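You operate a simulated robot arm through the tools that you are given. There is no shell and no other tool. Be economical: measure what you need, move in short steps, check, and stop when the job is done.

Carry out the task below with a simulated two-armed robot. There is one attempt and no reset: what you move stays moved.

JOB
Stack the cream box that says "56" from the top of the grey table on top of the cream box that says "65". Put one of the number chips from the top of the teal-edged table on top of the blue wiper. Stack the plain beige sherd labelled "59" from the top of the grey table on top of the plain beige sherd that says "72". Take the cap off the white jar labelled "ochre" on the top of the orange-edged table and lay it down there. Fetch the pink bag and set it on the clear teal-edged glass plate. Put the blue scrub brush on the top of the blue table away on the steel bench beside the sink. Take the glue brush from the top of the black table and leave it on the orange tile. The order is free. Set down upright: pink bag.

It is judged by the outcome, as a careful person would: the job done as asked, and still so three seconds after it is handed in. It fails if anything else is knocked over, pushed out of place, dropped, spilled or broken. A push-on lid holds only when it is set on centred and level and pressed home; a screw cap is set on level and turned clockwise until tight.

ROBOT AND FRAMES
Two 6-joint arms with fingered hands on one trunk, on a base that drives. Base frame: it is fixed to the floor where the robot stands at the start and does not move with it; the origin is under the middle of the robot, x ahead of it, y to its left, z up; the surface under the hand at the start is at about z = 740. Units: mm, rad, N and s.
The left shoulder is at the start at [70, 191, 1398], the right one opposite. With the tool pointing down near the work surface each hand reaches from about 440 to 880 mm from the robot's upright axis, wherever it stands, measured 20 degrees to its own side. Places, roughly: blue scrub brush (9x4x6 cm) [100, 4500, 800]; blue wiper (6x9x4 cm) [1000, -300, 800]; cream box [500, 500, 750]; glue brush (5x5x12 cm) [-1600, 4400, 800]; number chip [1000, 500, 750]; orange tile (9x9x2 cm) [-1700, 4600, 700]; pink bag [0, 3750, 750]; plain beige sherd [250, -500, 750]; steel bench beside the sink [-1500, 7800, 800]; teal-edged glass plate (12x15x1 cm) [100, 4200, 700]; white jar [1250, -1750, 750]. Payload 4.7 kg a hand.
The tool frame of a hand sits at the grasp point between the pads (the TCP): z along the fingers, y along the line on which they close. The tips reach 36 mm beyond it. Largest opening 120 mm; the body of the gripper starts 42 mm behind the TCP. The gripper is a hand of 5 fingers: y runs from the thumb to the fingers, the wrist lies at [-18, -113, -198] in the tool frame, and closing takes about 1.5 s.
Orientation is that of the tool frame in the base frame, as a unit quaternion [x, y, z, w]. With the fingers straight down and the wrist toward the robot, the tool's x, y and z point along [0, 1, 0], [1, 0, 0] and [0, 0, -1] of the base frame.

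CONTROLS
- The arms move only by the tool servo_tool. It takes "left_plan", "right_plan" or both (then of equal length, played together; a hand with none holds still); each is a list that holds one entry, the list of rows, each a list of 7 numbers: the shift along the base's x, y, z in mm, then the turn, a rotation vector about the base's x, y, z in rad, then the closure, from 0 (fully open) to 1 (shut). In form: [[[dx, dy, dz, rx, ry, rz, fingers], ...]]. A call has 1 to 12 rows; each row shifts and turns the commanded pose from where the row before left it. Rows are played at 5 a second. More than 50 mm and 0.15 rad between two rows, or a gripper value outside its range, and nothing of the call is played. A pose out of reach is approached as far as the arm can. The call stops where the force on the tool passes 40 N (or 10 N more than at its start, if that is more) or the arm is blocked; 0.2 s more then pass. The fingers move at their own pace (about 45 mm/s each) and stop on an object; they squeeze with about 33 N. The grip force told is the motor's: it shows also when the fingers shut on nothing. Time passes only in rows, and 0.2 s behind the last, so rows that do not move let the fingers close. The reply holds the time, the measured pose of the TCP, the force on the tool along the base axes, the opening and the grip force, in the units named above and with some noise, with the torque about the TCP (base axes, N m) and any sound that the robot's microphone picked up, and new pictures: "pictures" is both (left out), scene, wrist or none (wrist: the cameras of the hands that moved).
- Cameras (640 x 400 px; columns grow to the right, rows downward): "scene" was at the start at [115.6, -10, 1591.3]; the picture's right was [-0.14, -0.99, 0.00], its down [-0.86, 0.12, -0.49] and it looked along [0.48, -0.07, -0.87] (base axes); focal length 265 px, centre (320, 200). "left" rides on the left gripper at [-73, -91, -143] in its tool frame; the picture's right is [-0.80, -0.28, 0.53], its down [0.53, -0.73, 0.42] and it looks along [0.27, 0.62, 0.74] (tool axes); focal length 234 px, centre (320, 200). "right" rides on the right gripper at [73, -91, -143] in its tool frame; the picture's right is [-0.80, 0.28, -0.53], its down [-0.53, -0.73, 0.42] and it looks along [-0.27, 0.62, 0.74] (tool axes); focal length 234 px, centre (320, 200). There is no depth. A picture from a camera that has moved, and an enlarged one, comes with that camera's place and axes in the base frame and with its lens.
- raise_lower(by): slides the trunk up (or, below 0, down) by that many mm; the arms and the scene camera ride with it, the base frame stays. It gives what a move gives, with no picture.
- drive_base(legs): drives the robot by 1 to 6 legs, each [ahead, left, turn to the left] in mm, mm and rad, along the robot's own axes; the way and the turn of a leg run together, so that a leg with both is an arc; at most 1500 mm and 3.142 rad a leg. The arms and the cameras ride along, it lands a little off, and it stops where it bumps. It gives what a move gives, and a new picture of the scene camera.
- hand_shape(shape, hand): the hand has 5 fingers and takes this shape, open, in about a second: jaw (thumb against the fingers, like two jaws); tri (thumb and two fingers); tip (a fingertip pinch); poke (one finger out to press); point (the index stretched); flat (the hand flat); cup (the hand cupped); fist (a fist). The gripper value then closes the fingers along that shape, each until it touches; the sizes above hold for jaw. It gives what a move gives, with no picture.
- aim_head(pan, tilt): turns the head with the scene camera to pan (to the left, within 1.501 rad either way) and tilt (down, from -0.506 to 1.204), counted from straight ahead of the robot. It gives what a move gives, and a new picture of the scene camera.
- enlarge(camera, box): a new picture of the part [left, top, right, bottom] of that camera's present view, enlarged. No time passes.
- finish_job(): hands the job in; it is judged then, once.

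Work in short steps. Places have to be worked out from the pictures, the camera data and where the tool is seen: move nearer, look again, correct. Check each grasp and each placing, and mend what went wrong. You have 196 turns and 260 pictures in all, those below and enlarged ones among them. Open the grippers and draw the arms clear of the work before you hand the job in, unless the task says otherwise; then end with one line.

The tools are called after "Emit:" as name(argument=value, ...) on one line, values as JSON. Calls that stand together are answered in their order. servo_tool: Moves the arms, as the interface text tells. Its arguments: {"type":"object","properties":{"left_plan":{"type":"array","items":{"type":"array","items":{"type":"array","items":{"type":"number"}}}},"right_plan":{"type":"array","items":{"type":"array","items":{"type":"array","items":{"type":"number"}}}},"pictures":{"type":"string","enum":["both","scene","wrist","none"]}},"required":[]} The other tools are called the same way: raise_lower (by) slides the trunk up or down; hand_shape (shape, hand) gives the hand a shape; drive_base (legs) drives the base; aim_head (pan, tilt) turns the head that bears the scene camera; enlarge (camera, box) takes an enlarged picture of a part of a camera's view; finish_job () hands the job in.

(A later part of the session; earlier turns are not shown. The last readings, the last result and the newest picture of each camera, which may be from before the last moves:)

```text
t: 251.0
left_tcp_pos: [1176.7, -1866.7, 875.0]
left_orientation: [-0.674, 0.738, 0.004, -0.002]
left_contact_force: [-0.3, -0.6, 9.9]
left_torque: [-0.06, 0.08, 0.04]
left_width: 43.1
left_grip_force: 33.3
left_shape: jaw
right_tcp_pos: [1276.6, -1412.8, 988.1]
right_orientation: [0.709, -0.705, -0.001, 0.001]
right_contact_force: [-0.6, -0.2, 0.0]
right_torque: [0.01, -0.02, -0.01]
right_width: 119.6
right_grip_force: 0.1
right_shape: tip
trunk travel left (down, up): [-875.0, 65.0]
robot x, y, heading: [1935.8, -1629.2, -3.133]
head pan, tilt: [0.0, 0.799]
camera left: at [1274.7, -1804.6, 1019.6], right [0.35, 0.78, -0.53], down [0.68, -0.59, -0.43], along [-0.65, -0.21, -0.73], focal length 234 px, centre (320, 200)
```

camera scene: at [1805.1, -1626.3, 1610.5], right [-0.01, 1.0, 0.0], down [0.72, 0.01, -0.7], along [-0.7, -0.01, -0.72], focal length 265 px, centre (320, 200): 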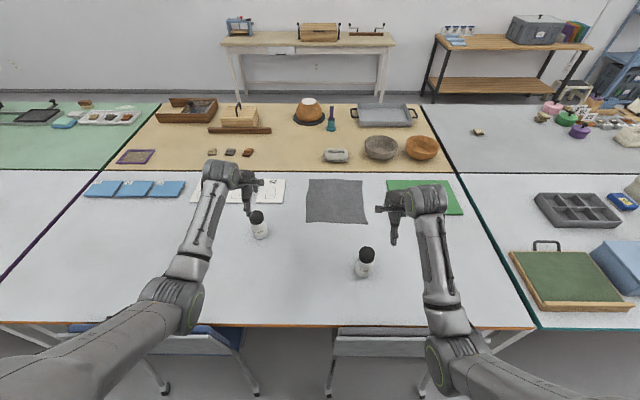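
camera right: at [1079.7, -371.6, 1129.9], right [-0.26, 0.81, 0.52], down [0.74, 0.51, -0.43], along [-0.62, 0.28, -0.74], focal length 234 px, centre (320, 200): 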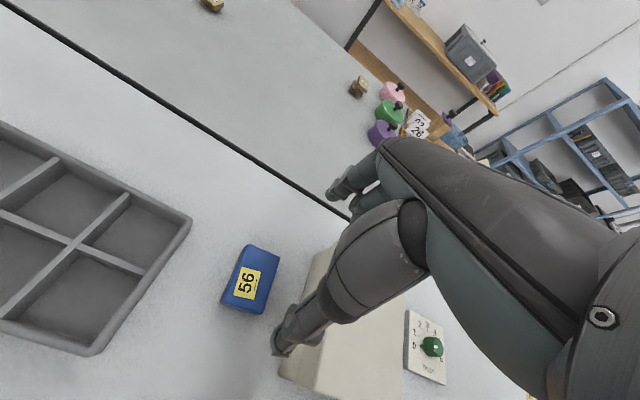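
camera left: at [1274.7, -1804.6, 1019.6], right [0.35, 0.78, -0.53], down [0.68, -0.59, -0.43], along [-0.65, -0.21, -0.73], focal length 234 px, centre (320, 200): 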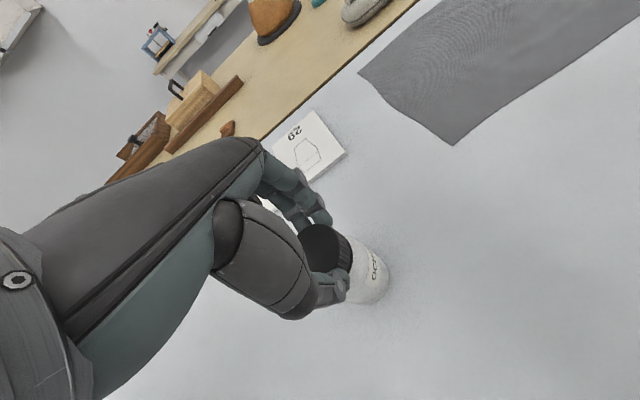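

Centred grip. Press ~25 N and twist 1.4 rad.

Emit:
servo_tool(left_plan=[[[0, 0, -4, 0, 0, 0, 0.75], [0, 0, 0, 0, 0, 0.14, 0.75], [0, 0, 0, 0, 0, 0.14, 0.75], [0, 0, 0, 0, 0, 0.14, 0.75], [0, 0, 0, 0, 0, 0.14, 0.75], [0, 0, 0, 0, 0, 0.14, 0.75], [0, 0, 0, 0, 0, 0.14, 0.75], [0, 0, 0, 0, 0, 0.14, 0.75], [0, 0, 0, 0, 0, 0.14, 0.75], [0, 0, 0, 0, 0, 0.14, 0.75], [0, 0, 0, 0, 0, 0.14, 0.75], [0, 0, 0, 0, 0, 0, 0.75]]], pictures="wrist")

```text
t: 253.6
left_tcp_pos: [1178.4, -1867.4, 874.6]
left_orientation: [0.992, -0.129, -0.006, 0.004]
left_contact_force: [-4.6, -5.7, 35.2]
left_torque: [-0.56, 0.13, -0.08]
left_width: 45.6
left_grip_force: 33.2
left_shape: jaw
right_tcp_pos: [1278.5, -1411.4, 987.5]
right_orientation: [0.709, -0.705, -0.002, 0.001]
right_contact_force: [0.0, 0.2, 0.3]
right_torque: [-0.03, 0.0, -0.03]
right_width: 119.5
right_grip_force: 0.1
right_shape: tip
trunk travel left (down, up): [-875.0, 65.0]
robot x, y, heading: [1940.4, -1626.6, -3.129]
head pan, tilt: [0.0, 0.799]
camera left: at [1133.3, -1761.2, 1018.2], right [-0.71, 0.47, -0.52], down [0.7, 0.57, -0.44], along [0.09, -0.67, -0.73], focal length 234 px, centre (320, 200)
```

left: 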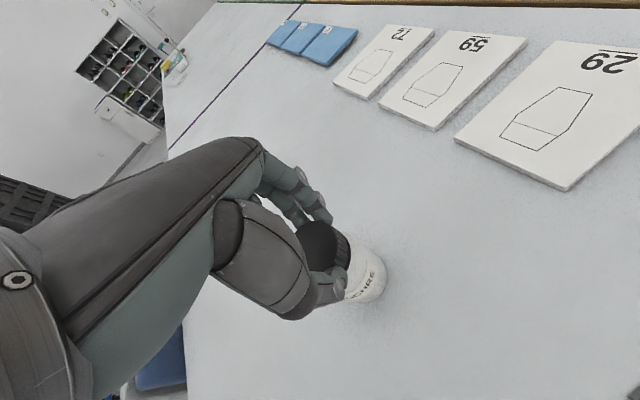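

The cap seems to be rising (force grew). Do another cycle: open and rotate back 1.35 rad.

Emit:
servo_tool(left_plan=[[[0, 0, 5, 0, 0, 0, 0.6], [0, 0, 0, 0, 0, 0, 0.4], [0, 0, 0, 0, 0, -0.15, 0.36], [0, 0, 0, 0, 0, -0.15, 0.36], [0, 0, 0, 0, 0, -0.15, 0.36], [0, 0, 0, 0, 0, -0.15, 0.36], [0, 0, 0, 0, 0, -0.15, 0.36], [0, 0, 0, 0, 0, -0.15, 0.36], [0, 0, 0, 0, 0, -0.15, 0.36], [0, 0, 0, 0, 0, -0.15, 0.36], [0, 0, 0, 0, 0, -0.15, 0.36], [0, 0, 0, 0, 0, -0.05, 0.36]]], pictures="wrist")

Emit:
enlarge(camera="scene", box=[210, 170, 310, 250])

```text
t: 256.2
left_tcp_pos: [1176.8, -1867.5, 875.3]
left_orientation: [-0.674, 0.739, 0.003, 0.0]
left_contact_force: [0.1, 0.2, -0.9]
left_torque: [0.0, 0.01, 0.01]
left_width: 76.8
left_grip_force: 0.1
left_shape: jaw
right_tcp_pos: [1275.3, -1413.5, 985.8]
right_orientation: [0.709, -0.706, -0.001, 0.0]
right_contact_force: [-0.5, 0.1, 0.1]
right_torque: [0.01, 0.01, -0.02]
right_width: 120.1
right_grip_force: 0.1
right_shape: tip
trunk travel left (down, up): [-875.0, 65.0]
robot x, y, heading: [1936.0, -1622.1, -3.134]
head pan, tilt: [0.0, 0.799]
camera left: at [1275.4, -1805.2, 1018.3], right [0.35, 0.78, -0.52], down [0.68, -0.59, -0.43], along [-0.65, -0.21, -0.74], focal length 234 px, centre (320, 200)
```

left: 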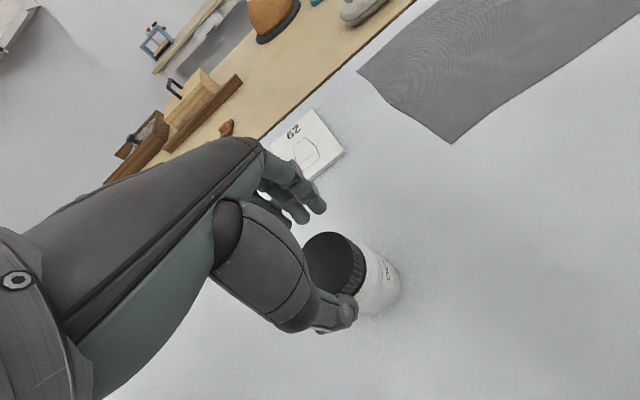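

```text
5.00 times, centred on (260, 210) of scene
camera zoom: at [1805.1, -1626.4, 1610.5], right [-0.01, 1.0, 0.0], down [0.72, 0.01, -0.7], along [-0.7, -0.01, -0.72], focal length 1326 px, centre (620, 150)
```

zoom: 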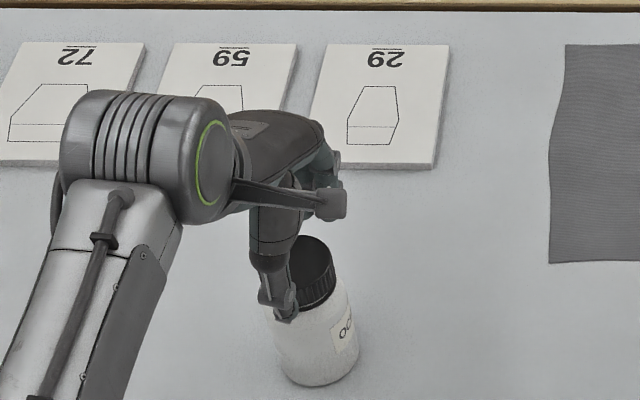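

Jar crept again to ≈(1195,-1864). Recentre, grip with less wind-up, press and twist.

Emit:
servo_tool(left_plan=[[[17, 3, 0, 0, 0, 0, 0.36], [0, 0, 0, 0, 0, 0, 0.48], [0, 0, 0, 0, 0, 0, 0.58], [0, 0, -3, 0, 0, 0, 0.68], [0, 0, -4, 0, 0, 0, 0.68], [0, 0, 0, 0, 0, 0, 0.68], [0, 0, 0, 0, 0, 0.15, 0.68], [0, 0, 0, 0, 0, 0.15, 0.68], [0, 0, 0, 0, 0, 0.15, 0.68], [0, 0, 0, 0, 0, 0.15, 0.68], [0, 0, 0, 0, 0, 0.15, 0.68], [0, 0, 0, 0, 0, 0.15, 0.68]]], pictures="wrist")

```text
t: 258.8
left_tcp_pos: [1195.1, -1864.5, 870.8]
left_orientation: [0.929, -0.369, -0.004, 0.003]
left_contact_force: [-6.3, -2.0, 22.7]
left_torque: [-0.28, 0.41, -0.14]
left_width: 46.9
left_grip_force: 33.2
left_shape: jaw
right_tcp_pos: [1276.5, -1412.5, 987.3]
right_orientation: [0.709, -0.705, -0.001, 0.001]
right_contact_force: [-0.5, 0.7, -1.0]
right_torque: [0.01, 0.01, -0.02]
right_width: 119.5
right_grip_force: 0.1
right_shape: tip
trunk travel left (down, up): [-875.0, 65.0]
robot x, y, heading: [1934.2, -1625.0, -3.127]
head pan, tilt: [0.0, 0.799]
camera left: at [1205.6, -1748.4, 1014.3], right [-0.4, 0.75, -0.52], down [0.89, 0.17, -0.43], along [-0.24, -0.64, -0.73], focal length 234 px, centre (320, 200)
```

left: 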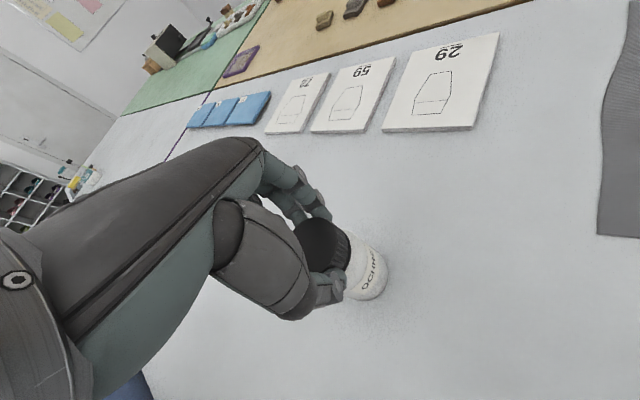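

Continue 0.7 rad, then lift-test.

Emit:
servo_tool(left_plan=[[[0, 0, -1, 0, 0, 0.14, 0.68], [0, 0, 0, 0, 0, 0.14, 0.68], [0, 0, 0, 0, 0, 0.14, 0.68], [0, 0, 0, 0, 0, 0.14, 0.68], [0, 0, 0, 0, 0, 0.14, 0.68], [0, 0, 4, 0, 0, 0, 0.68], [0, 0, 5, 0, 0, 0, 0.68], [0, 0, 5, 0, 0, 0, 0.68], [0, 0, 5, 0, 0, 0, 0.68], [0, 0, 0, 0, 0, 0, 0.68]]], pictures="wrist")

```text
t: 261.0
left_tcp_pos: [1194.1, -1863.5, 885.6]
left_orientation: [1.0, -0.031, -0.001, 0.002]
left_contact_force: [-0.2, 0.8, -4.0]
left_torque: [0.01, -0.01, -0.01]
left_width: 46.6
left_grip_force: 32.4
left_shape: jaw
right_tcp_pos: [1275.6, -1413.1, 985.0]
right_orientation: [0.708, -0.706, -0.001, 0.0]
right_contact_force: [0.9, -0.9, -0.2]
right_torque: [0.0, 0.06, -0.02]
right_width: 119.6
right_grip_force: 0.1
right_shape: tip
trunk travel left (down, up): [-875.0, 65.0]
robot x, y, heading: [1934.0, -1624.2, -3.127]
head pan, tilt: [0.0, 0.799]
camera left: at [1127.6, -1769.0, 1028.9], right [-0.79, 0.33, -0.53], down [0.57, 0.7, -0.43], along [0.23, -0.64, -0.74], focal length 234 px, centre (320, 200)
```

left: 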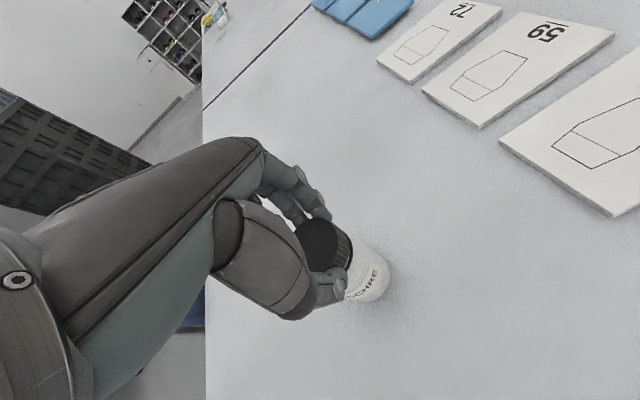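

Still attached. Set down and do another cycle (open gently to avoid pushing the jar).

Emit:
servo_tool(left_plan=[[[0, 0, -10, 0, 0, 0, 0.66], [0, 0, -4, 0, 0, 0, 0.62], [0, 0, 0, 0, 0, 0, 0.55], [0, 0, 0, 0, 0, -0.15, 0.42], [0, 0, 0, 0, 0, -0.15, 0.36], [0, 0, 0, 0, 0, -0.15, 0.36], [0, 0, 0, 0, 0, -0.15, 0.36], [0, 0, 0, 0, 0, -0.15, 0.36], [0, 0, 0, 0, 0, -0.15, 0.36], [0, 0, 0, 0, 0, -0.15, 0.36], [0, 0, 0, 0, 0, -0.15, 0.36], [0, 0, 0, 0, 0, -0.15, 0.36]]], pictures="wrist")

Emit:
enlarge(camera="scene", box=[210, 170, 310, 250])

```text
t: 263.6
left_tcp_pos: [1195.5, -1865.2, 871.2]
left_orientation: [0.761, -0.649, -0.003, 0.001]
left_contact_force: [-0.3, 0.1, -0.9]
left_torque: [-0.03, -0.01, -0.01]
left_width: 76.6
left_grip_force: 0.0
left_shape: jaw
right_tcp_pos: [1277.4, -1413.1, 986.7]
right_orientation: [0.708, -0.706, -0.002, 0.001]
right_contact_force: [0.4, -1.1, 0.3]
right_torque: [0.04, 0.04, -0.02]
right_width: 119.6
right_grip_force: 0.1
right_shape: tip
trunk travel left (down, up): [-875.0, 65.0]
robot x, y, heading: [1934.7, -1622.6, -3.138]
head pan, tilt: [0.0, 0.799]
camera left: at [1273.7, -1780.4, 1015.5], right [0.15, 0.84, -0.52], down [0.81, -0.41, -0.43], along [-0.57, -0.36, -0.74], focal length 234 px, centre (320, 200)
```

left: 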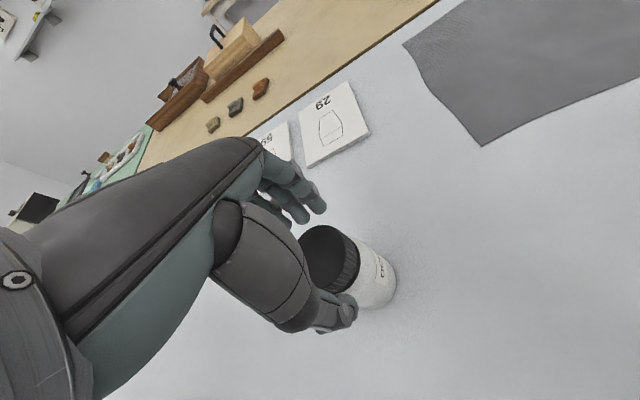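

```text
5.00 times, centred on (260, 210) of scene
camera zoom: at [1805.2, -1627.2, 1610.5], right [-0.01, 1.0, 0.0], down [0.72, 0.01, -0.7], along [-0.7, -0.01, -0.72], focal length 1326 px, centre (620, 150)
```

zoom: 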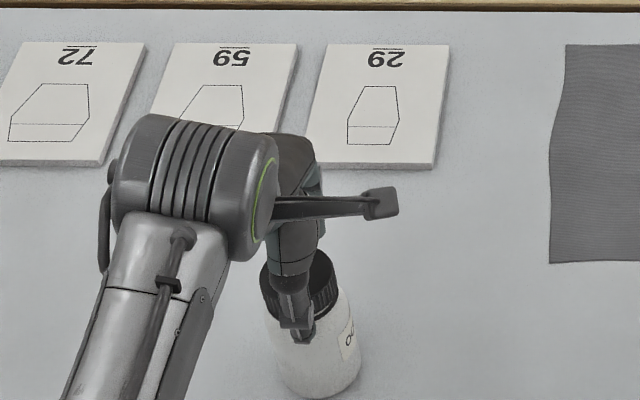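

Jar barely rotated this cycle – good. Recentre (+16,+5), grip, press, twist.

Emit:
servo_tool(left_plan=[[[16, 5, 0, 0, 0, 0, 0.36], [0, 0, 0, 0, 0, 0, 0.48], [0, 0, 0, 0, 0, 0, 0.58], [0, 0, 0, 0, 0, 0, 0.68], [0, 0, -3, 0, 0, 0, 0.68], [0, 0, 0, 0, 0, 0.15, 0.68], [0, 0, 0, 0, 0, 0.15, 0.68], [0, 0, 0, 0, 0, 0.15, 0.68], [0, 0, 0, 0, 0, 0.15, 0.68], [0, 0, 0, 0, 0, 0.15, 0.68], [0, 0, 0, 0, 0, 0.15, 0.68], [0, 0, 0, 0, 0, 0.15, 0.68]]], pictures="none")

Emit:
servo_tool(left_plan=[[[0, 0, 0, 0, 0, 0.14, 0.68], [0, 0, 0, 0, 0, 0.14, 0.68], [0, 0, 0, 0, 0, 0.14, 0.68], [0, 0, 4, 0, 0, 0, 0.68], [0, 0, 5, 0, 0, 0, 0.68], [0, 0, 5, 0, 0, 0, 0.68], [0, 0, 5, 0, 0, 0, 0.68], [0, 0, 0, 0, 0, 0, 0.68]]], pictures="wrist")

```text
t: 266.2
left_tcp_pos: [1211.0, -1859.6, 869.5]
left_orientation: [0.984, -0.178, -0.003, 0.002]
left_contact_force: [-1.1, -1.6, 6.7]
left_torque: [-0.09, 0.05, -0.03]
left_width: 44.6
left_grip_force: 33.1
left_shape: jaw
right_tcp_pos: [1275.3, -1412.3, 985.7]
right_orientation: [0.708, -0.706, -0.001, 0.0]
right_contact_force: [-1.0, -0.4, -0.1]
right_torque: [0.03, -0.03, 0.0]
right_width: 119.9
right_grip_force: 0.0
right_shape: tip
trunk travel left (down, up): [-875.0, 65.0]
robot x, y, heading: [1935.9, -1625.0, -3.128]
head pan, tilt: [0.0, 0.799]
```

```text
t: 268.0
left_tcp_pos: [1211.1, -1858.6, 887.0]
left_orientation: [1.0, 0.03, -0.001, 0.002]
left_contact_force: [0.4, 0.0, 0.5]
left_torque: [-0.02, 0.01, -0.01]
left_width: 44.5
left_grip_force: 32.8
left_shape: jaw
right_tcp_pos: [1275.9, -1413.0, 985.1]
right_orientation: [0.708, -0.706, -0.001, 0.0]
right_contact_force: [0.2, 0.2, 0.7]
right_torque: [-0.02, -0.02, 0.02]
right_width: 119.9
right_grip_force: 0.0
right_shape: tip
trunk travel left (down, up): [-875.0, 65.0]
robot x, y, heading: [1938.0, -1622.6, -3.125]
head pan, tilt: [0.0, 0.799]
camera left: at [1133.5, -1772.9, 1030.9], right [-0.82, 0.23, -0.52], down [0.49, 0.76, -0.43], along [0.3, -0.61, -0.74], focal length 234 px, centre (320, 200)
```

left: 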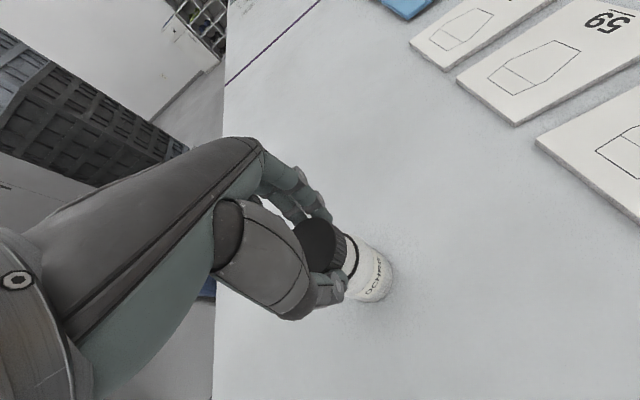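

The cap is off – the jar stays on the table. Lift clear, move to free table at ≈(1300,-1750) and lower.

Emit:
servo_tool(left_plan=[[[0, 0, 25, 0, 0, 0, 0.68], [0, 0, 30, 0, 0, 0, 0.68], [30, 35, 0, 0, 0, 0, 0.68], [30, 35, 0, 0, 0, 0, 0.68], [30, 35, 0, 0, 0, 0, 0.68], [0, 0, -45, 0, 0, 0, 0.68], [0, 0, -45, 0, 0, 0, 0.68], [0, 0, -45, 0, 0, 0, 0.68], [0, 0, -20, 0, 0, 0, 0.68], [0, 0, 0, 0, 0, 0, 0.68]]], pictures="both")

```text
t: 270.2
left_tcp_pos: [1301.7, -1762.7, 784.6]
left_orientation: [0.999, 0.033, -0.002, 0.006]
left_contact_force: [0.6, 0.8, -1.1]
left_torque: [0.04, 0.01, 0.01]
left_width: 44.7
left_grip_force: 33.2
left_shape: jaw
right_tcp_pos: [1277.4, -1412.6, 985.5]
right_orientation: [0.708, -0.706, -0.001, 0.001]
right_contact_force: [-0.9, -0.2, 0.4]
right_torque: [0.01, 0.01, -0.03]
right_width: 119.6
right_grip_force: 0.1
right_shape: tip
trunk travel left (down, up): [-875.0, 65.0]
robot x, y, heading: [1940.6, -1623.5, -3.132]
head pan, tilt: [0.0, 0.799]
camera scene: at [1805.5, -1625.8, 1610.6], right [-0.01, 1.0, 0.0], down [0.72, 0.01, -0.7], along [-0.7, -0.01, -0.72], focal length 265 px, centre (320, 200)
camera left: at [1222.2, -1675.6, 927.8], right [-0.82, 0.22, -0.53], down [0.48, 0.76, -0.44], along [0.3, -0.61, -0.73], focal length 234 px, centre (320, 200)
```

scene: 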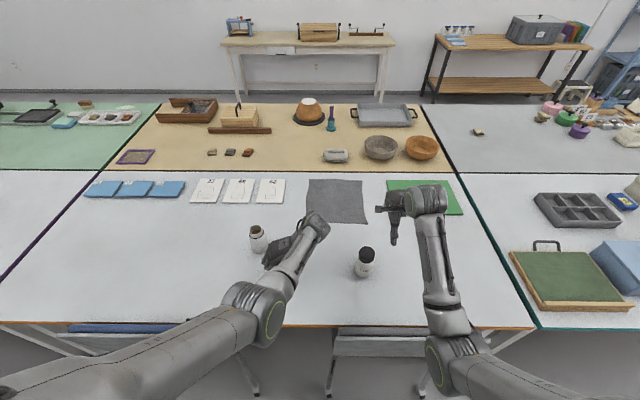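
left: 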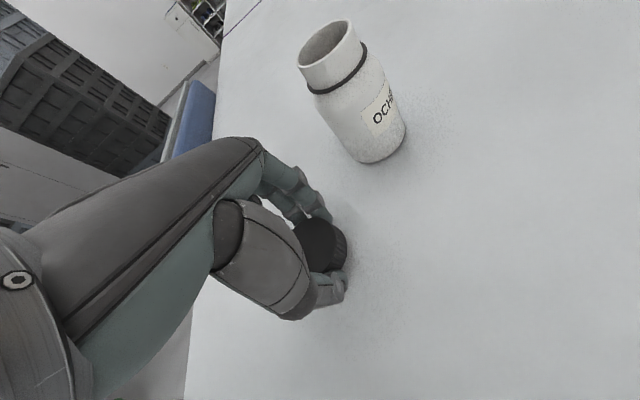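

Cap off and jar open, upright. Lower the cap to the table by feel.

Emit:
servo_tool(left_plan=[[[0, 0, -4, 0, 0, 0, 0.68], [0, 0, -3, 0, 0, 0, 0.68], [0, 0, -2, 0, 0, 0, 0.68], [0, 0, 0, 0, 0, 0, 0.68]]], pictures="none")

```text
t: 271.2
left_tcp_pos: [1299.5, -1756.6, 778.3]
left_orientation: [1.0, 0.03, -0.003, 0.003]
left_contact_force: [-0.9, 0.0, 0.1]
left_torque: [-0.01, -0.01, -0.02]
left_width: 44.9
left_grip_force: 32.8
left_shape: jaw
right_tcp_pos: [1276.8, -1413.7, 985.6]
right_orientation: [0.708, -0.706, 0.0, 0.0]
right_contact_force: [-0.2, 0.8, 0.4]
right_torque: [0.02, 0.01, -0.01]
right_width: 119.8
right_grip_force: 0.1
right_shape: tip
trunk travel left (down, up): [-875.0, 65.0]
robot x, y, heading: [1938.9, -1625.4, -3.129]
head pan, tilt: [0.0, 0.799]
```

Emit:
servo_tool(left_plan=[[[0, 0, -3, 0, 0, 0, 0.68], [0, 0, -3, 0, 0, 0, 0.68], [0, 0, -2, 0, 0, 0, 0.68], [0, 0, 0, 0, 0, 0, 0.68]]], pictures="none")

```text
t: 272.2
left_tcp_pos: [1297.9, -1754.9, 776.1]
left_orientation: [1.0, 0.03, -0.008, 0.005]
left_contact_force: [6.7, -1.9, 22.2]
left_torque: [-0.01, -0.25, 0.0]
left_width: 45.7
left_grip_force: 33.4
left_shape: jaw
right_tcp_pos: [1277.0, -1412.2, 986.3]
right_orientation: [0.709, -0.705, -0.002, 0.0]
right_contact_force: [-0.8, 0.0, -0.1]
right_torque: [-0.01, -0.06, 0.04]
right_width: 119.6
right_grip_force: 0.1
right_shape: tip
trunk travel left (down, up): [-875.0, 65.0]
robot x, y, heading: [1938.9, -1626.0, -3.129]
head pan, tilt: [0.0, 0.799]
stopped in row 4 (left hand): the force on the tool passed its limit at 41 N (the readings are from after the stop); the commanded pose is now the measured one
```

Contact with the table. Open and rise.

Emit:
servo_tool(left_plan=[[[0, 0, 1, 0, 0, 0, 0.62], [0, 0, 0, 0, 0, 0, 0.55], [0, 0, 0, 0, 0, 0, 0.45], [0, 0, 0, 0, 0, 0, 0.3], [0, 0, 0, 0, 0, 0, 0.1], [0, 0, 30, 0, 0, 0, 0.1], [0, 0, 45, 0, 0, -0.1, 0], [0, 0, 45, 0, 0, -0.15, 0], [0, 0, 45, 0, 0, -0.15, 0], [0, 0, 30, 0, 0, -0.15, 0], [0, 0, 0, 0, 0, -0.15, 0], [0, 0, 0, 0, 0, -0.15, 0]]], pictures="wrist")

```text
t: 274.4
left_tcp_pos: [1268.1, -1849.1, 972.5]
left_orientation: [0.982, -0.172, -0.02, 0.073]
left_contact_force: [0.1, -0.5, 0.3]
left_torque: [-0.04, 0.03, -0.01]
left_width: 119.7
left_grip_force: 0.1
left_shape: jaw
right_tcp_pos: [1277.0, -1413.3, 987.0]
right_orientation: [0.709, -0.705, -0.002, 0.0]
right_contact_force: [-0.1, 0.0, -0.2]
right_torque: [-0.03, 0.0, -0.01]
right_width: 119.8
right_grip_force: 0.1
right_shape: tip
trunk travel left (down, up): [-875.0, 65.0]
robot x, y, heading: [1935.5, -1627.7, -3.13]
head pan, tilt: [0.0, 0.799]
stopped in row 10 (left hand): the arm was blocked; the commanded pose is now the measured one
camera left: at [1239.3, -1720.9, 1102.0], right [-0.7, 0.46, -0.55], down [0.72, 0.44, -0.54], along [-0.01, -0.77, -0.64], focal length 234 px, centre (320, 200)
```

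left: 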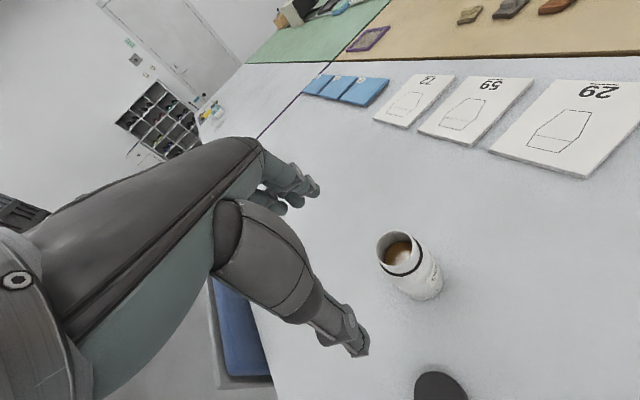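

The arm brushed its own body on the way but the cap lies on the table and the jar stands. Bring the left hand back to neutral.

Emit:
servo_tool(left_plan=[[[0, -15, 15, 0.07, -0.03, 0, 0], [5, -15, 10, 0.067, -0.034, 0, 0], [5, -10, 0, 0, 0, -0.122, 0], [5, -10, 0, 0, 0, -0.122, 0], [5, -10, 0, 0, 0, -0.122, 0], [5, -10, 0, 0, 0, -0.122, 0], [5, -10, 0, 0, 0, -0.122, 0], [5, -5, 0, 0, 0, -0.122, 0], [0, 0, 0, 0, 0, -0.122, 0], [0, 0, 0, 0, 0, -0.122, 0], [0, 0, 0, 0, 0, -0.122, 0], [0, 0, 0, 0, 0, -0.122, 0]]], pictures="scene")

Emit:
enlarge(camera="scene", box=[230, 190, 390, 290])

```text
t: 277.0
left_tcp_pos: [1303.7, -1932.3, 997.1]
left_orientation: [-0.707, 0.707, -0.001, 0.003]
left_contact_force: [-0.5, -0.5, 0.7]
left_torque: [-0.01, -0.03, 0.01]
left_width: 119.9
left_grip_force: 0.0
left_shape: jaw
right_tcp_pos: [1274.9, -1414.3, 986.7]
right_orientation: [0.709, -0.705, -0.002, 0.0]
right_contact_force: [-0.6, -0.4, -0.4]
right_torque: [0.01, 0.02, -0.01]
right_width: 119.7
right_grip_force: 0.1
right_shape: tip
trunk travel left (down, up): [-875.0, 65.0]
robot x, y, heading: [1938.4, -1624.2, -3.129]
head pan, tilt: [0.0, 0.799]
camera scene: at [1805.1, -1627.4, 1610.5], right [-0.01, 1.0, 0.0], down [0.72, 0.01, -0.7], along [-0.7, -0.01, -0.72], focal length 265 px, centre (320, 200)
```

scene: 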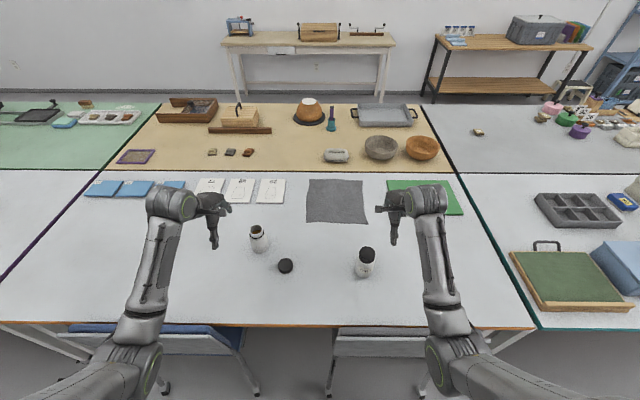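

```text
4.00 times, centred on (310, 240) of scene
camera zoom: at [1805.1, -1627.4, 1610.5], right [-0.01, 1.0, 0.0], down [0.72, 0.01, -0.7], along [-0.7, -0.01, -0.72], focal length 1061 px, centre (360, 40)
```

zoom: 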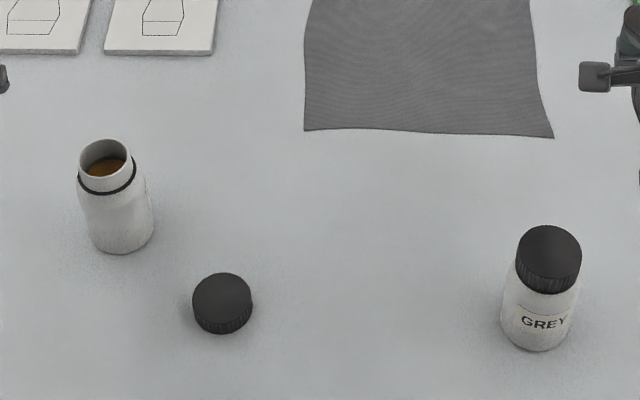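

Cap task done. Now drive around to the aisle beside the blue table (y≈4000).

Emit:
drive_base(legs=[[-320, 0, -0.012], [0, -1500, 0], [0, -1500, 0], [1500, 0, 0], [1300, 0, 0], [0, 0, -1.571]])

```text
t: 310.3
left_tcp_pos: [-1004.4, 1966.2, 996.8]
left_orientation: [-0.012, 1.0, -0.003, 0.0]
left_contact_force: [-0.7, -0.1, -0.2]
left_torque: [0.02, -0.01, -0.03]
left_width: 120.0
left_grip_force: 0.1
left_shape: jaw
right_tcp_pos: [-487.0, 2005.5, 985.9]
right_orientation: [-0.013, 1.0, 0.001, 0.0]
right_contact_force: [-0.7, -0.1, 0.7]
right_torque: [0.03, -0.01, 0.02]
right_width: 119.8
right_grip_force: 0.0
right_shape: tip
trunk travel left (down, up): [-875.0, 65.0]
robot x, y, heading: [-678.6, 1341.3, 1.603]
head pan, tilt: [0.0, 0.799]
camera scene: at [-686.3, 1471.1, 1610.5], right [1.0, 0.03, 0.0], down [0.02, -0.72, -0.7], along [-0.02, 0.7, -0.72], focal length 265 px, centre (320, 200)
```

scene: 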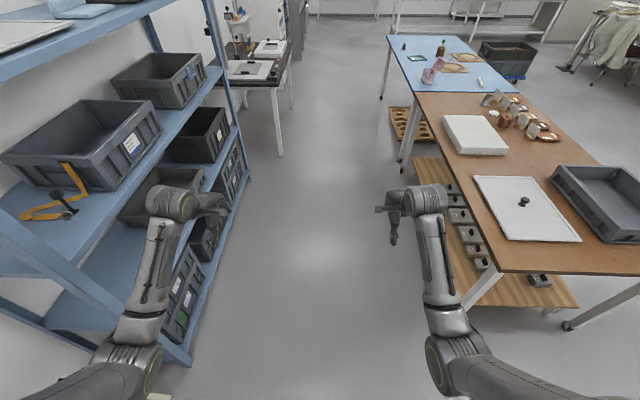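

Shift right off the shelf and drive up the aisle to the blue table, then face it.

Emit:
drive_base(legs=[[0, -170, -0.032], [1400, 0, 0], [1200, 0, 0], [0, 0, -1.571]])

```text
t: 328.1
left_tcp_pos: [-6.1, 4320.0, 997.7]
left_orientation: [0.688, 0.726, -0.001, -0.001]
left_contact_force: [-0.3, 0.3, 0.1]
left_torque: [0.0, -0.03, -0.04]
left_width: 119.9
left_grip_force: 0.1
left_shape: jaw
right_tcp_pos: [48.9, 3805.5, 985.6]
right_orientation: [0.686, 0.727, 0.001, 0.001]
right_contact_force: [-0.2, 0.2, 0.1]
right_torque: [0.01, -0.01, 0.02]
right_width: 119.6
right_grip_force: 0.1
right_shape: tip
trunk travel left (down, up): [-875.0, 65.0]
robot x, y, heading: [-622.1, 3984.0, 0.065]
head pan, tilt: [0.0, 0.799]
camera scene: at [-491.0, 3987.4, 1610.5], right [0.06, -1.0, 0.0], down [-0.72, -0.05, -0.7], along [0.7, 0.04, -0.72], focal length 265 px, centre (320, 200)
```

scene: 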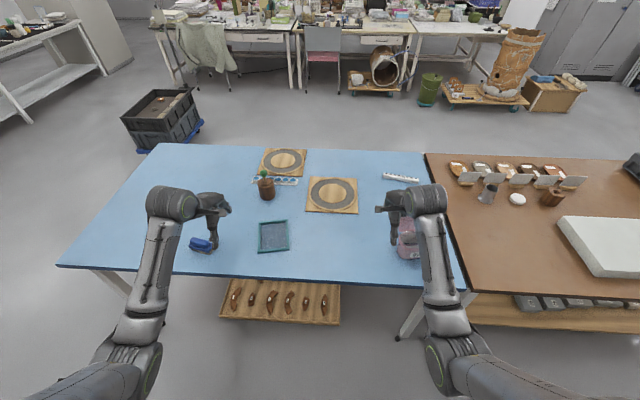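

Plate, brush and bag are in view. Look at the bag with the right wrist camera and enlarged scene.

Emit:
enlarge(camera="right", box=[0, 0, 640, 400])

Emit:
enlarge(camera="scene", box=[360, 170, 460, 280])

```text
1.00 times, centred on (320, 200) of right (not enlarged: the box is as wide or as high as the picture)
camera zoom: at [-46.7, 3872.5, 1129.4], right [0.32, -0.79, 0.53], down [-0.7, -0.57, -0.43], along [0.64, -0.23, -0.74], focal length 234 px, centre (320, 200)
```

zoom: 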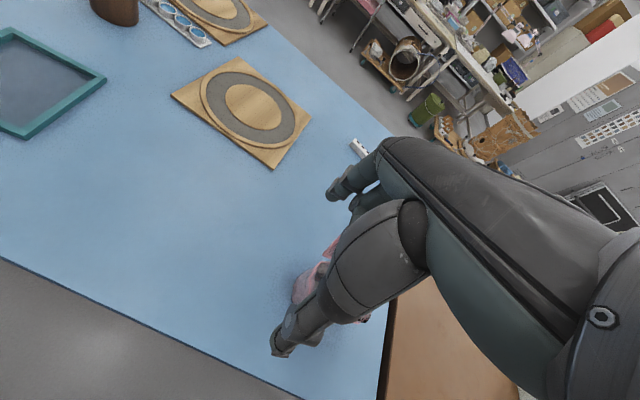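

```text
3.64 times, centred on (410, 225) of scene
camera zoom: at [-491.0, 3987.4, 1610.5], right [0.06, -1.0, 0.0], down [-0.72, -0.05, -0.7], along [0.7, 0.04, -0.72], focal length 964 px, centre (-7, 109)
```

zoom: 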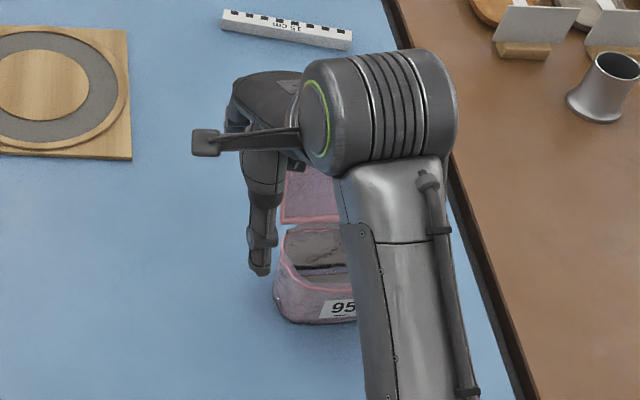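

The arm hides the bag. Shift the right hand 130 mm to its right to uncover it.

Emit:
servo_tool(right_plan=[[[-10, -45, 10, 0, 0, 0, 0], [-10, -45, 10, 0, 0, 0, 0], [-10, -45, 10, 0, 0, 0, 0], [0, -40, 0, 0, 0, 0, 0]]], pictures="none")

Emit:
hand_shape(hand="right", shape="jaw")

Emit:
enlarge(camera="scene", box=[360, 170, 460, 280])

```text
t: 329.1
left_tcp_pos: [-6.6, 4319.4, 998.0]
left_orientation: [0.688, 0.726, -0.001, -0.002]
left_contact_force: [0.9, 0.4, -0.4]
left_torque: [0.02, 0.01, 0.02]
left_width: 119.7
left_grip_force: 0.1
left_shape: jaw
right_tcp_pos: [16.2, 3629.6, 1018.0]
right_orientation: [0.685, 0.728, 0.001, 0.002]
right_contact_force: [0.4, 0.5, 0.2]
right_torque: [0.03, 0.02, -0.01]
right_width: 119.8
right_grip_force: 0.0
right_shape: tip
trunk travel left (down, up): [-875.0, 65.0]
robot x, y, heading: [-622.6, 3980.9, 0.064]
head pan, tilt: [0.0, 0.799]
```

```text
t: 330.1
left_tcp_pos: [-7.1, 4318.9, 996.6]
left_orientation: [0.688, 0.726, -0.001, -0.001]
left_contact_force: [-0.7, 0.5, -0.1]
left_torque: [0.01, 0.01, 0.01]
left_width: 119.8
left_grip_force: 0.1
left_shape: jaw
right_tcp_pos: [17.7, 3630.6, 1018.3]
right_orientation: [0.686, 0.728, 0.0, 0.002]
right_contact_force: [0.4, -0.6, -0.3]
right_torque: [0.04, -0.02, 0.03]
right_width: 119.7
right_grip_force: 0.0
right_shape: jaw
trunk travel left (down, up): [-875.0, 65.0]
robot x, y, heading: [-621.7, 3975.6, 0.065]
head pan, tilt: [0.0, 0.799]
```

```text
3.64 times, centred on (410, 225) of scene
camera zoom: at [-491.1, 3987.6, 1610.5], right [0.06, -1.0, 0.0], down [-0.72, -0.05, -0.7], along [0.7, 0.04, -0.72], focal length 964 px, centre (-7, 109)
```

zoom: 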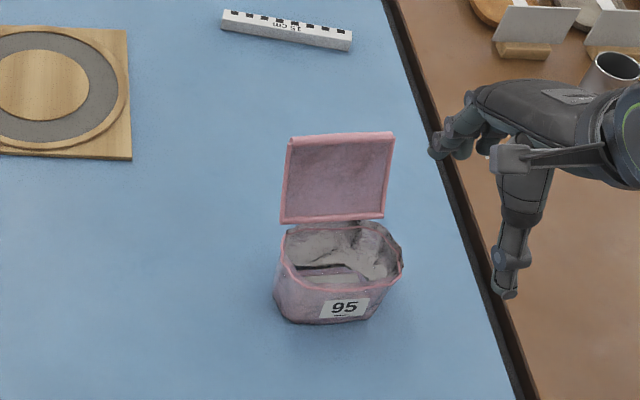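

The pink bag (95) is open, with its flap leaning back; body ≈123 wide × 84 deep × 65 high, near wall at x≈64. I'll pinch the near wall: thumb outside, fingers inside. Move above it.

Emit:
servo_tool(right_plan=[[[15, 13, -38, 0, 0, 0, 0.45], [15, 13, -38, 0, 0, 0, 0.45], [15, 12, -38, 0, 0, 0, 0.45], [0, 0, 0, 0, 0, 0, 0.45]]], pictures="wrist")

Emit:
enlarge(camera="scene", box=[360, 170, 460, 280])

```text
t: 331.1
left_tcp_pos: [-7.0, 4320.3, 996.6]
left_orientation: [0.688, 0.725, -0.001, -0.002]
left_contact_force: [0.1, 0.7, -0.4]
left_torque: [0.01, 0.0, -0.01]
left_width: 120.1
left_grip_force: 0.0
left_shape: jaw
right_tcp_pos: [60.5, 3668.2, 903.3]
right_orientation: [0.686, 0.727, 0.002, 0.002]
right_contact_force: [-0.4, 0.4, -0.1]
right_torque: [0.02, 0.01, -0.03]
right_width: 66.0
right_grip_force: 0.0
right_shape: jaw
trunk travel left (down, up): [-875.0, 65.0]
robot x, y, heading: [-619.9, 3977.6, 0.061]
head pan, tilt: [0.0, 0.799]
camera right: at [-33.7, 3736.1, 1046.4], right [0.32, -0.79, 0.53], down [-0.7, -0.57, -0.43], along [0.64, -0.23, -0.74], focal length 234 px, centre (320, 200)
```

right: 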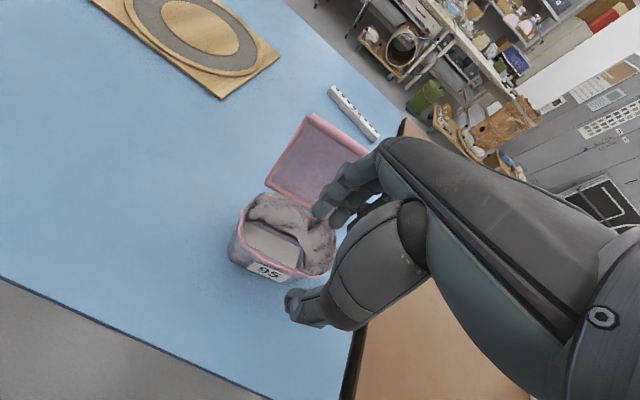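

```text
3.64 times, centred on (410, 225) of scene
camera zoom: at [-491.4, 3987.3, 1610.6], right [0.06, -1.0, 0.0], down [-0.72, -0.05, -0.7], along [0.7, 0.04, -0.72], focal length 964 px, centre (-7, 109)
```

zoom: 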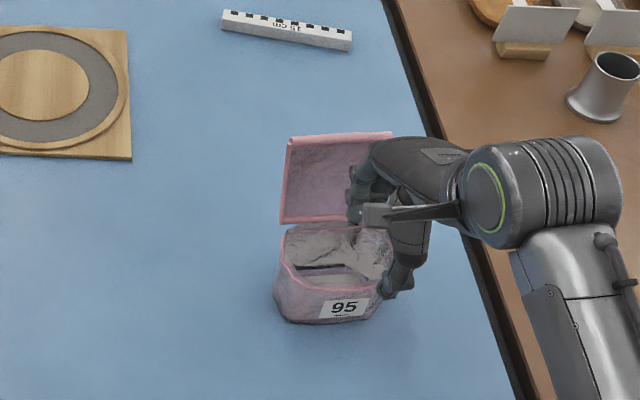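

Near wall centre ≈(65,3682), yawed ~0.18. Adjust (+5,+14, yaw +0.12) and descend straddling the wall.

Emit:
servo_tool(right_plan=[[[5, 14, -15, 0, 0, 0.12, 0.45], [0, 0, -35, 0, 0, 0, 0.45], [0, 0, -20, 0, 0, 0, 0.45], [0, 0, -12, 0, 0, 0, 0.45], [0, 0, 0, 0, 0, 0, 0.45]]], pictures="wrist")

Emit:
enlarge(camera="scene", box=[370, 190, 450, 270])

```text
t: 332.2
left_tcp_pos: [-6.8, 4320.6, 997.5]
left_orientation: [0.688, 0.726, -0.002, -0.001]
left_contact_force: [0.0, 0.0, 0.3]
left_torque: [-0.01, -0.01, 0.0]
left_width: 120.0
left_grip_force: 0.0
left_shape: jaw
right_tcp_pos: [67.7, 3683.1, 820.6]
right_orientation: [0.641, 0.768, 0.002, 0.001]
right_contact_force: [-0.2, 0.2, 0.2]
right_torque: [0.01, -0.03, -0.03]
right_width: 66.5
right_grip_force: 0.0
right_shape: jaw
trunk travel left (down, up): [-875.0, 65.0]
robot x, y, heading: [-623.2, 3980.8, 0.063]
head pan, tilt: [0.0, 0.799]
camera right: at [-34.3, 3739.0, 963.2], right [0.42, -0.74, 0.53], down [-0.63, -0.65, -0.43], along [0.66, -0.15, -0.74], focal length 234 px, centre (320, 200)
```

right: 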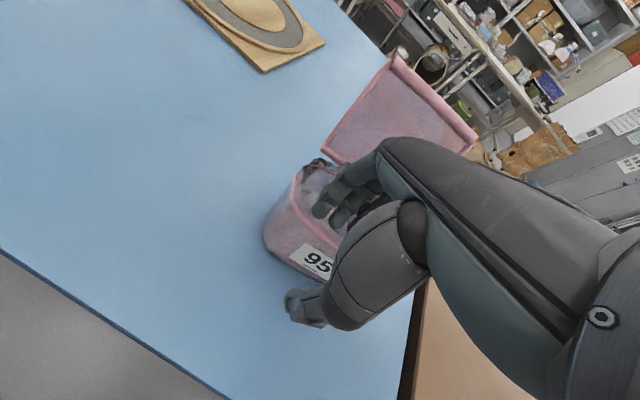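

```text
5.00 times, centred on (410, 230) of scene
camera zoom: at [-491.3, 3987.2, 1610.6], right [0.06, -1.0, 0.0], down [-0.72, -0.05, -0.7], along [0.7, 0.04, -0.72], focal length 1326 px, centre (-130, 50)
```

zoom: 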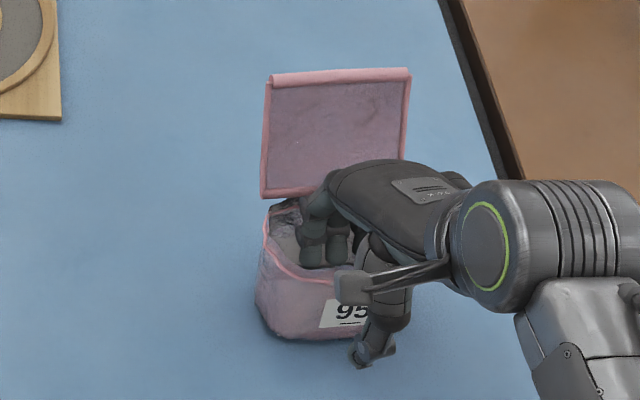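

Thumb outside, fingers inside the wall. Close and lift slightly.

Emit:
servo_tool(right_plan=[[[0, 0, 0, 0, 0, 0, 0.6], [0, 0, 0, 0, 0, 0, 0.7], [0, 0, 0, 0, 0, 0, 0.8], [0, 0, 0, 0, 0, 0, 0.9], [0, 0, 0, 0, 0, 0, 1], [0, 0, 0, 0, 0, 0, 1], [0, 0, 0, 0, 0, 0, 1], [0, 0, 10, 0, 0, 0, 1], [0, 0, 15, 0, 0, 0, 1], [0, 0, 0, 0, 0, 0, 1]]], pictures="none")

Emit:
enlarge(camera="scene", box=[370, 190, 450, 270])

```text
t: 334.4
left_tcp_pos: [-6.1, 4320.5, 995.6]
left_orientation: [0.688, 0.726, -0.001, -0.001]
left_contact_force: [-0.4, 0.9, -0.2]
left_torque: [-0.04, 0.0, 0.02]
left_width: 119.7
left_grip_force: 0.0
left_shape: jaw
right_tcp_pos: [67.8, 3682.4, 845.4]
right_orientation: [0.641, 0.768, -0.001, 0.001]
right_contact_force: [0.4, -0.6, -1.1]
right_torque: [-0.01, 0.01, -0.06]
right_width: 0.0
right_grip_force: 32.8
right_shape: jaw
trunk travel left (down, up): [-875.0, 65.0]
robot x, y, heading: [-620.5, 3980.0, 0.065]
head pan, tilt: [0.0, 0.799]
```

```text
5.00 times, centred on (410, 230) of scene
camera zoom: at [-490.7, 3987.3, 1610.5], right [0.06, -1.0, 0.0], down [-0.72, -0.05, -0.7], along [0.7, 0.04, -0.72], focal length 1326 px, centre (-130, 50)
```

zoom: 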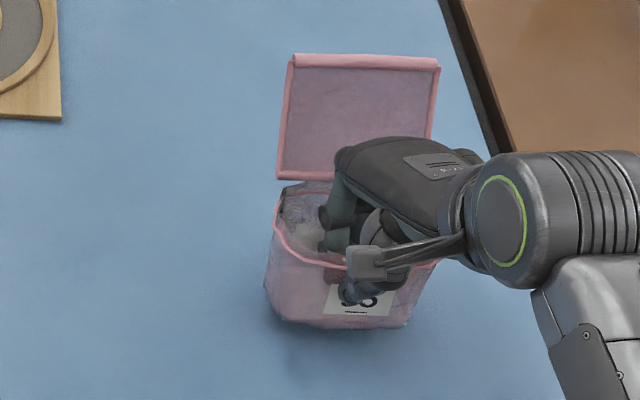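

The bag is held. Lift higher and drive left to the plate.

Emit:
servo_tool(right_plan=[[[0, 0, 35, 0, 0, 0, 1], [0, 0, 40, 0, 0, 0, 1], [0, 0, 20, 0, 0, 0, 1], [0, 0, 0, 0, 0, 0, 1]]], pictures="none")

Emit:
drive_base(legs=[[34, 525, 0]])

Emit:
enlarge(camera="scene", box=[330, 160, 470, 280])

```text
t: 335.4
left_tcp_pos: [-6.7, 4320.0, 997.4]
left_orientation: [0.688, 0.726, 0.0, -0.001]
left_contact_force: [0.7, -0.3, -0.3]
left_torque: [0.0, 0.01, 0.01]
left_width: 120.0
left_grip_force: 0.0
left_shape: jaw
right_tcp_pos: [66.8, 3682.1, 936.3]
right_orientation: [0.641, 0.768, 0.0, 0.002]
right_contact_force: [-0.2, 0.2, -0.9]
right_torque: [0.03, -0.01, 0.04]
right_width: 0.0
right_grip_force: 33.6
right_shape: jaw
trunk travel left (down, up): [-875.0, 65.0]
robot x, y, heading: [-622.3, 3979.5, 0.063]
head pan, tilt: [0.0, 0.799]
```

```text
t: 338.5
left_tcp_pos: [-3.5, 4844.4, 997.8]
left_orientation: [0.69, 0.724, -0.001, 0.0]
left_contact_force: [-0.1, 0.3, 0.4]
left_torque: [-0.02, -0.03, 0.04]
left_width: 119.9
left_grip_force: 0.1
left_shape: jaw
right_tcp_pos: [67.5, 4206.1, 939.0]
right_orientation: [0.644, 0.765, 0.0, 0.002]
right_contact_force: [0.3, -0.3, -0.9]
right_torque: [-0.01, 0.03, 0.04]
right_width: 0.0
right_grip_force: 33.0
right_shape: jaw
trunk travel left (down, up): [-875.0, 65.0]
robot x, y, heading: [-623.3, 4509.2, 0.065]
head pan, tilt: [0.0, 0.799]
camera scene: at [-489.6, 4513.2, 1610.5], right [0.06, -1.0, 0.0], down [-0.72, -0.04, -0.7], along [0.7, 0.04, -0.72], focal length 265 px, centre (320, 200)
```

scene: 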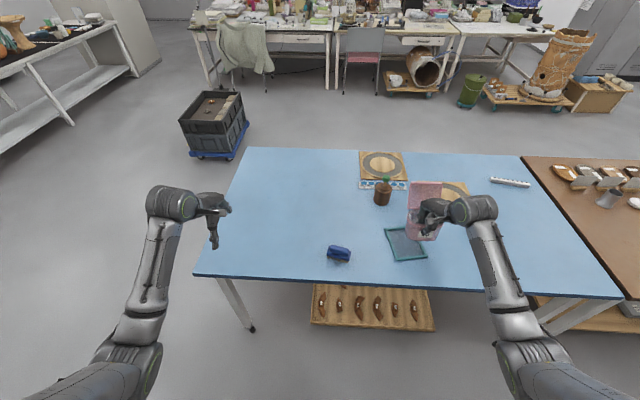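

```text
3.33 times, centred on (400, 220) of scene
camera zoom: at [-489.6, 4513.2, 1610.5], right [0.06, -1.0, 0.0], down [-0.72, -0.04, -0.7], along [0.7, 0.04, -0.72], focal length 884 px, centre (53, 133)
```

zoom: 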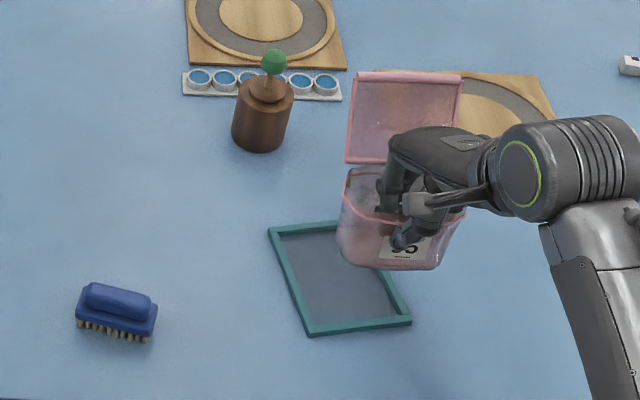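

Plate centre (137,4215), yaw ≈0.17, matching the bag. Move (+30,+11) and lower toward contact (~z 830).

Emit:
servo_tool(right_plan=[[[15, 6, -20, 0, 0, 0, 1], [15, 5, -25, 0, 0, 0, 1], [0, 0, -30, 0, 0, 0, 1], [0, 0, -20, 0, 0, 0, 1], [0, 0, 0, 0, 0, 0, 1]]], pictures="none")

Emit:
enlarge(camera="scene", box=[350, 180, 450, 270])

```text
t: 339.7
left_tcp_pos: [-3.9, 4844.4, 998.2]
left_orientation: [0.689, 0.725, -0.002, 0.0]
left_contact_force: [-0.1, 0.7, -0.1]
left_torque: [0.02, 0.02, -0.01]
left_width: 120.0
left_grip_force: 0.1
left_shape: jaw
right_tcp_pos: [98.2, 4219.5, 842.5]
right_orientation: [0.643, 0.766, 0.0, 0.002]
right_contact_force: [-0.4, 0.0, -0.1]
right_torque: [0.01, 0.04, -0.01]
right_width: 0.2
right_grip_force: 33.2
right_shape: jaw
trunk travel left (down, up): [-875.0, 65.0]
robot x, y, heading: [-617.6, 4506.8, 0.061]
head pan, tilt: [0.0, 0.799]
```

```text
4.44 times, centred on (400, 225) of scene
camera zoom: at [-489.7, 4514.1, 1610.5], right [0.06, -1.0, 0.0], down [-0.72, -0.04, -0.7], along [0.7, 0.04, -0.72], focal length 1179 px, centre (-36, 89)
```

zoom: 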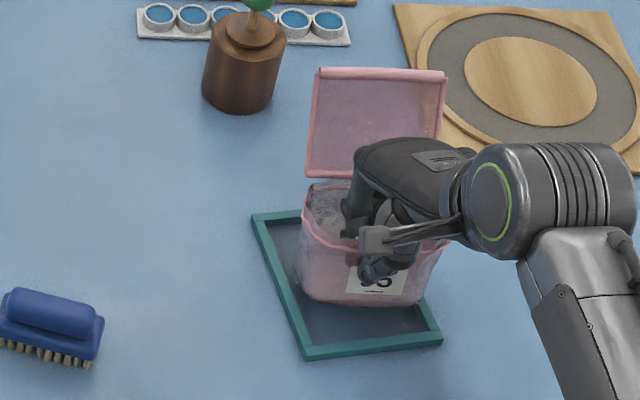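

Nicely over the plate. Lower to contact.

Emit:
servo_tool(right_plan=[[[-4, 0, -8, 0, 0, 0, 1], [0, 0, -3, 0, 0, 0, 1], [0, 0, -2, 0, 0, 0, 1], [0, 0, -1.5, 0, 0, 0, 1], [0, 0, 0, 0, 0, 0, 1]]], pictures="none")

```text
t: 340.9
left_tcp_pos: [-5.7, 4844.9, 997.1]
left_orientation: [0.689, 0.725, -0.002, -0.001]
left_contact_force: [0.6, 0.3, -0.4]
left_torque: [0.01, -0.02, 0.0]
left_width: 119.6
left_grip_force: 0.0
left_shape: jaw
right_tcp_pos: [95.2, 4217.9, 829.0]
right_orientation: [0.644, 0.765, 0.0, 0.003]
right_contact_force: [1.1, -1.3, 9.8]
right_torque: [0.03, -0.14, 0.04]
right_width: 0.0
right_grip_force: 32.4
right_shape: jaw
trunk travel left (down, up): [-875.0, 65.0]
robot x, y, heading: [-619.7, 4504.2, 0.06]
head pan, tilt: [0.0, 0.799]
```

Contact (10 N). Open slowly and check that the bag stands.

Emit:
servo_tool(right_plan=[[[0, 0, 0.5, 0, 0, 0, 0.97], [0, 0, 0, 0, 0, 0, 0.94], [0, 0, 0, 0, 0, 0, 0.9], [0, 0, 0, 0, 0, 0, 0.85], [0, 0, 0, 0, 0, 0, 0.8], [0, 0, 0, 0, 0, 0, 0.7], [0, 0, 0, 0, 0, 0, 0.6], [0, 0, 0, 0, 0, 0, 0.5], [0, 0, 0, 0, 0, 0, 0.5]]], pictures="none")

Emit:
enlarge(camera="scene", box=[350, 180, 450, 270])

```text
t: 342.9
left_tcp_pos: [-4.2, 4845.4, 997.7]
left_orientation: [0.689, 0.724, -0.002, 0.0]
left_contact_force: [-0.5, -0.1, -0.1]
left_torque: [-0.02, 0.02, -0.01]
left_width: 119.7
left_grip_force: 0.2
left_shape: jaw
right_tcp_pos: [93.5, 4218.0, 827.3]
right_orientation: [0.643, 0.766, 0.001, 0.001]
right_contact_force: [-0.1, -0.7, 0.0]
right_torque: [0.01, 0.02, -0.04]
right_width: 59.5
right_grip_force: 0.0
right_shape: jaw
trunk travel left (down, up): [-875.0, 65.0]
robot x, y, heading: [-616.2, 4508.7, 0.06]
head pan, tilt: [0.0, 0.799]
```

```text
4.44 times, centred on (400, 225) of scene
camera zoom: at [-489.8, 4513.9, 1610.5], right [0.06, -1.0, 0.0], down [-0.72, -0.04, -0.7], along [0.7, 0.04, -0.72], focal length 1179 px, centre (-36, 89)
```

zoom: 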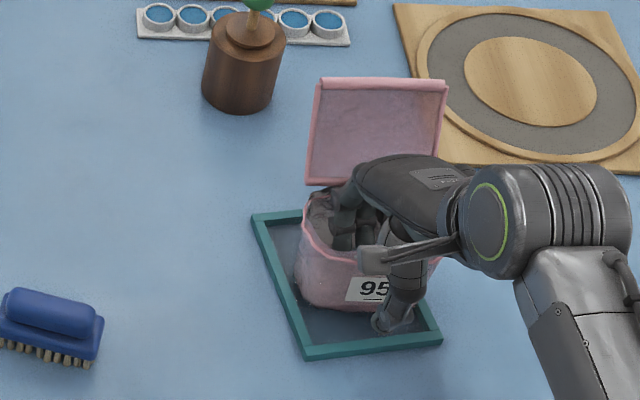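

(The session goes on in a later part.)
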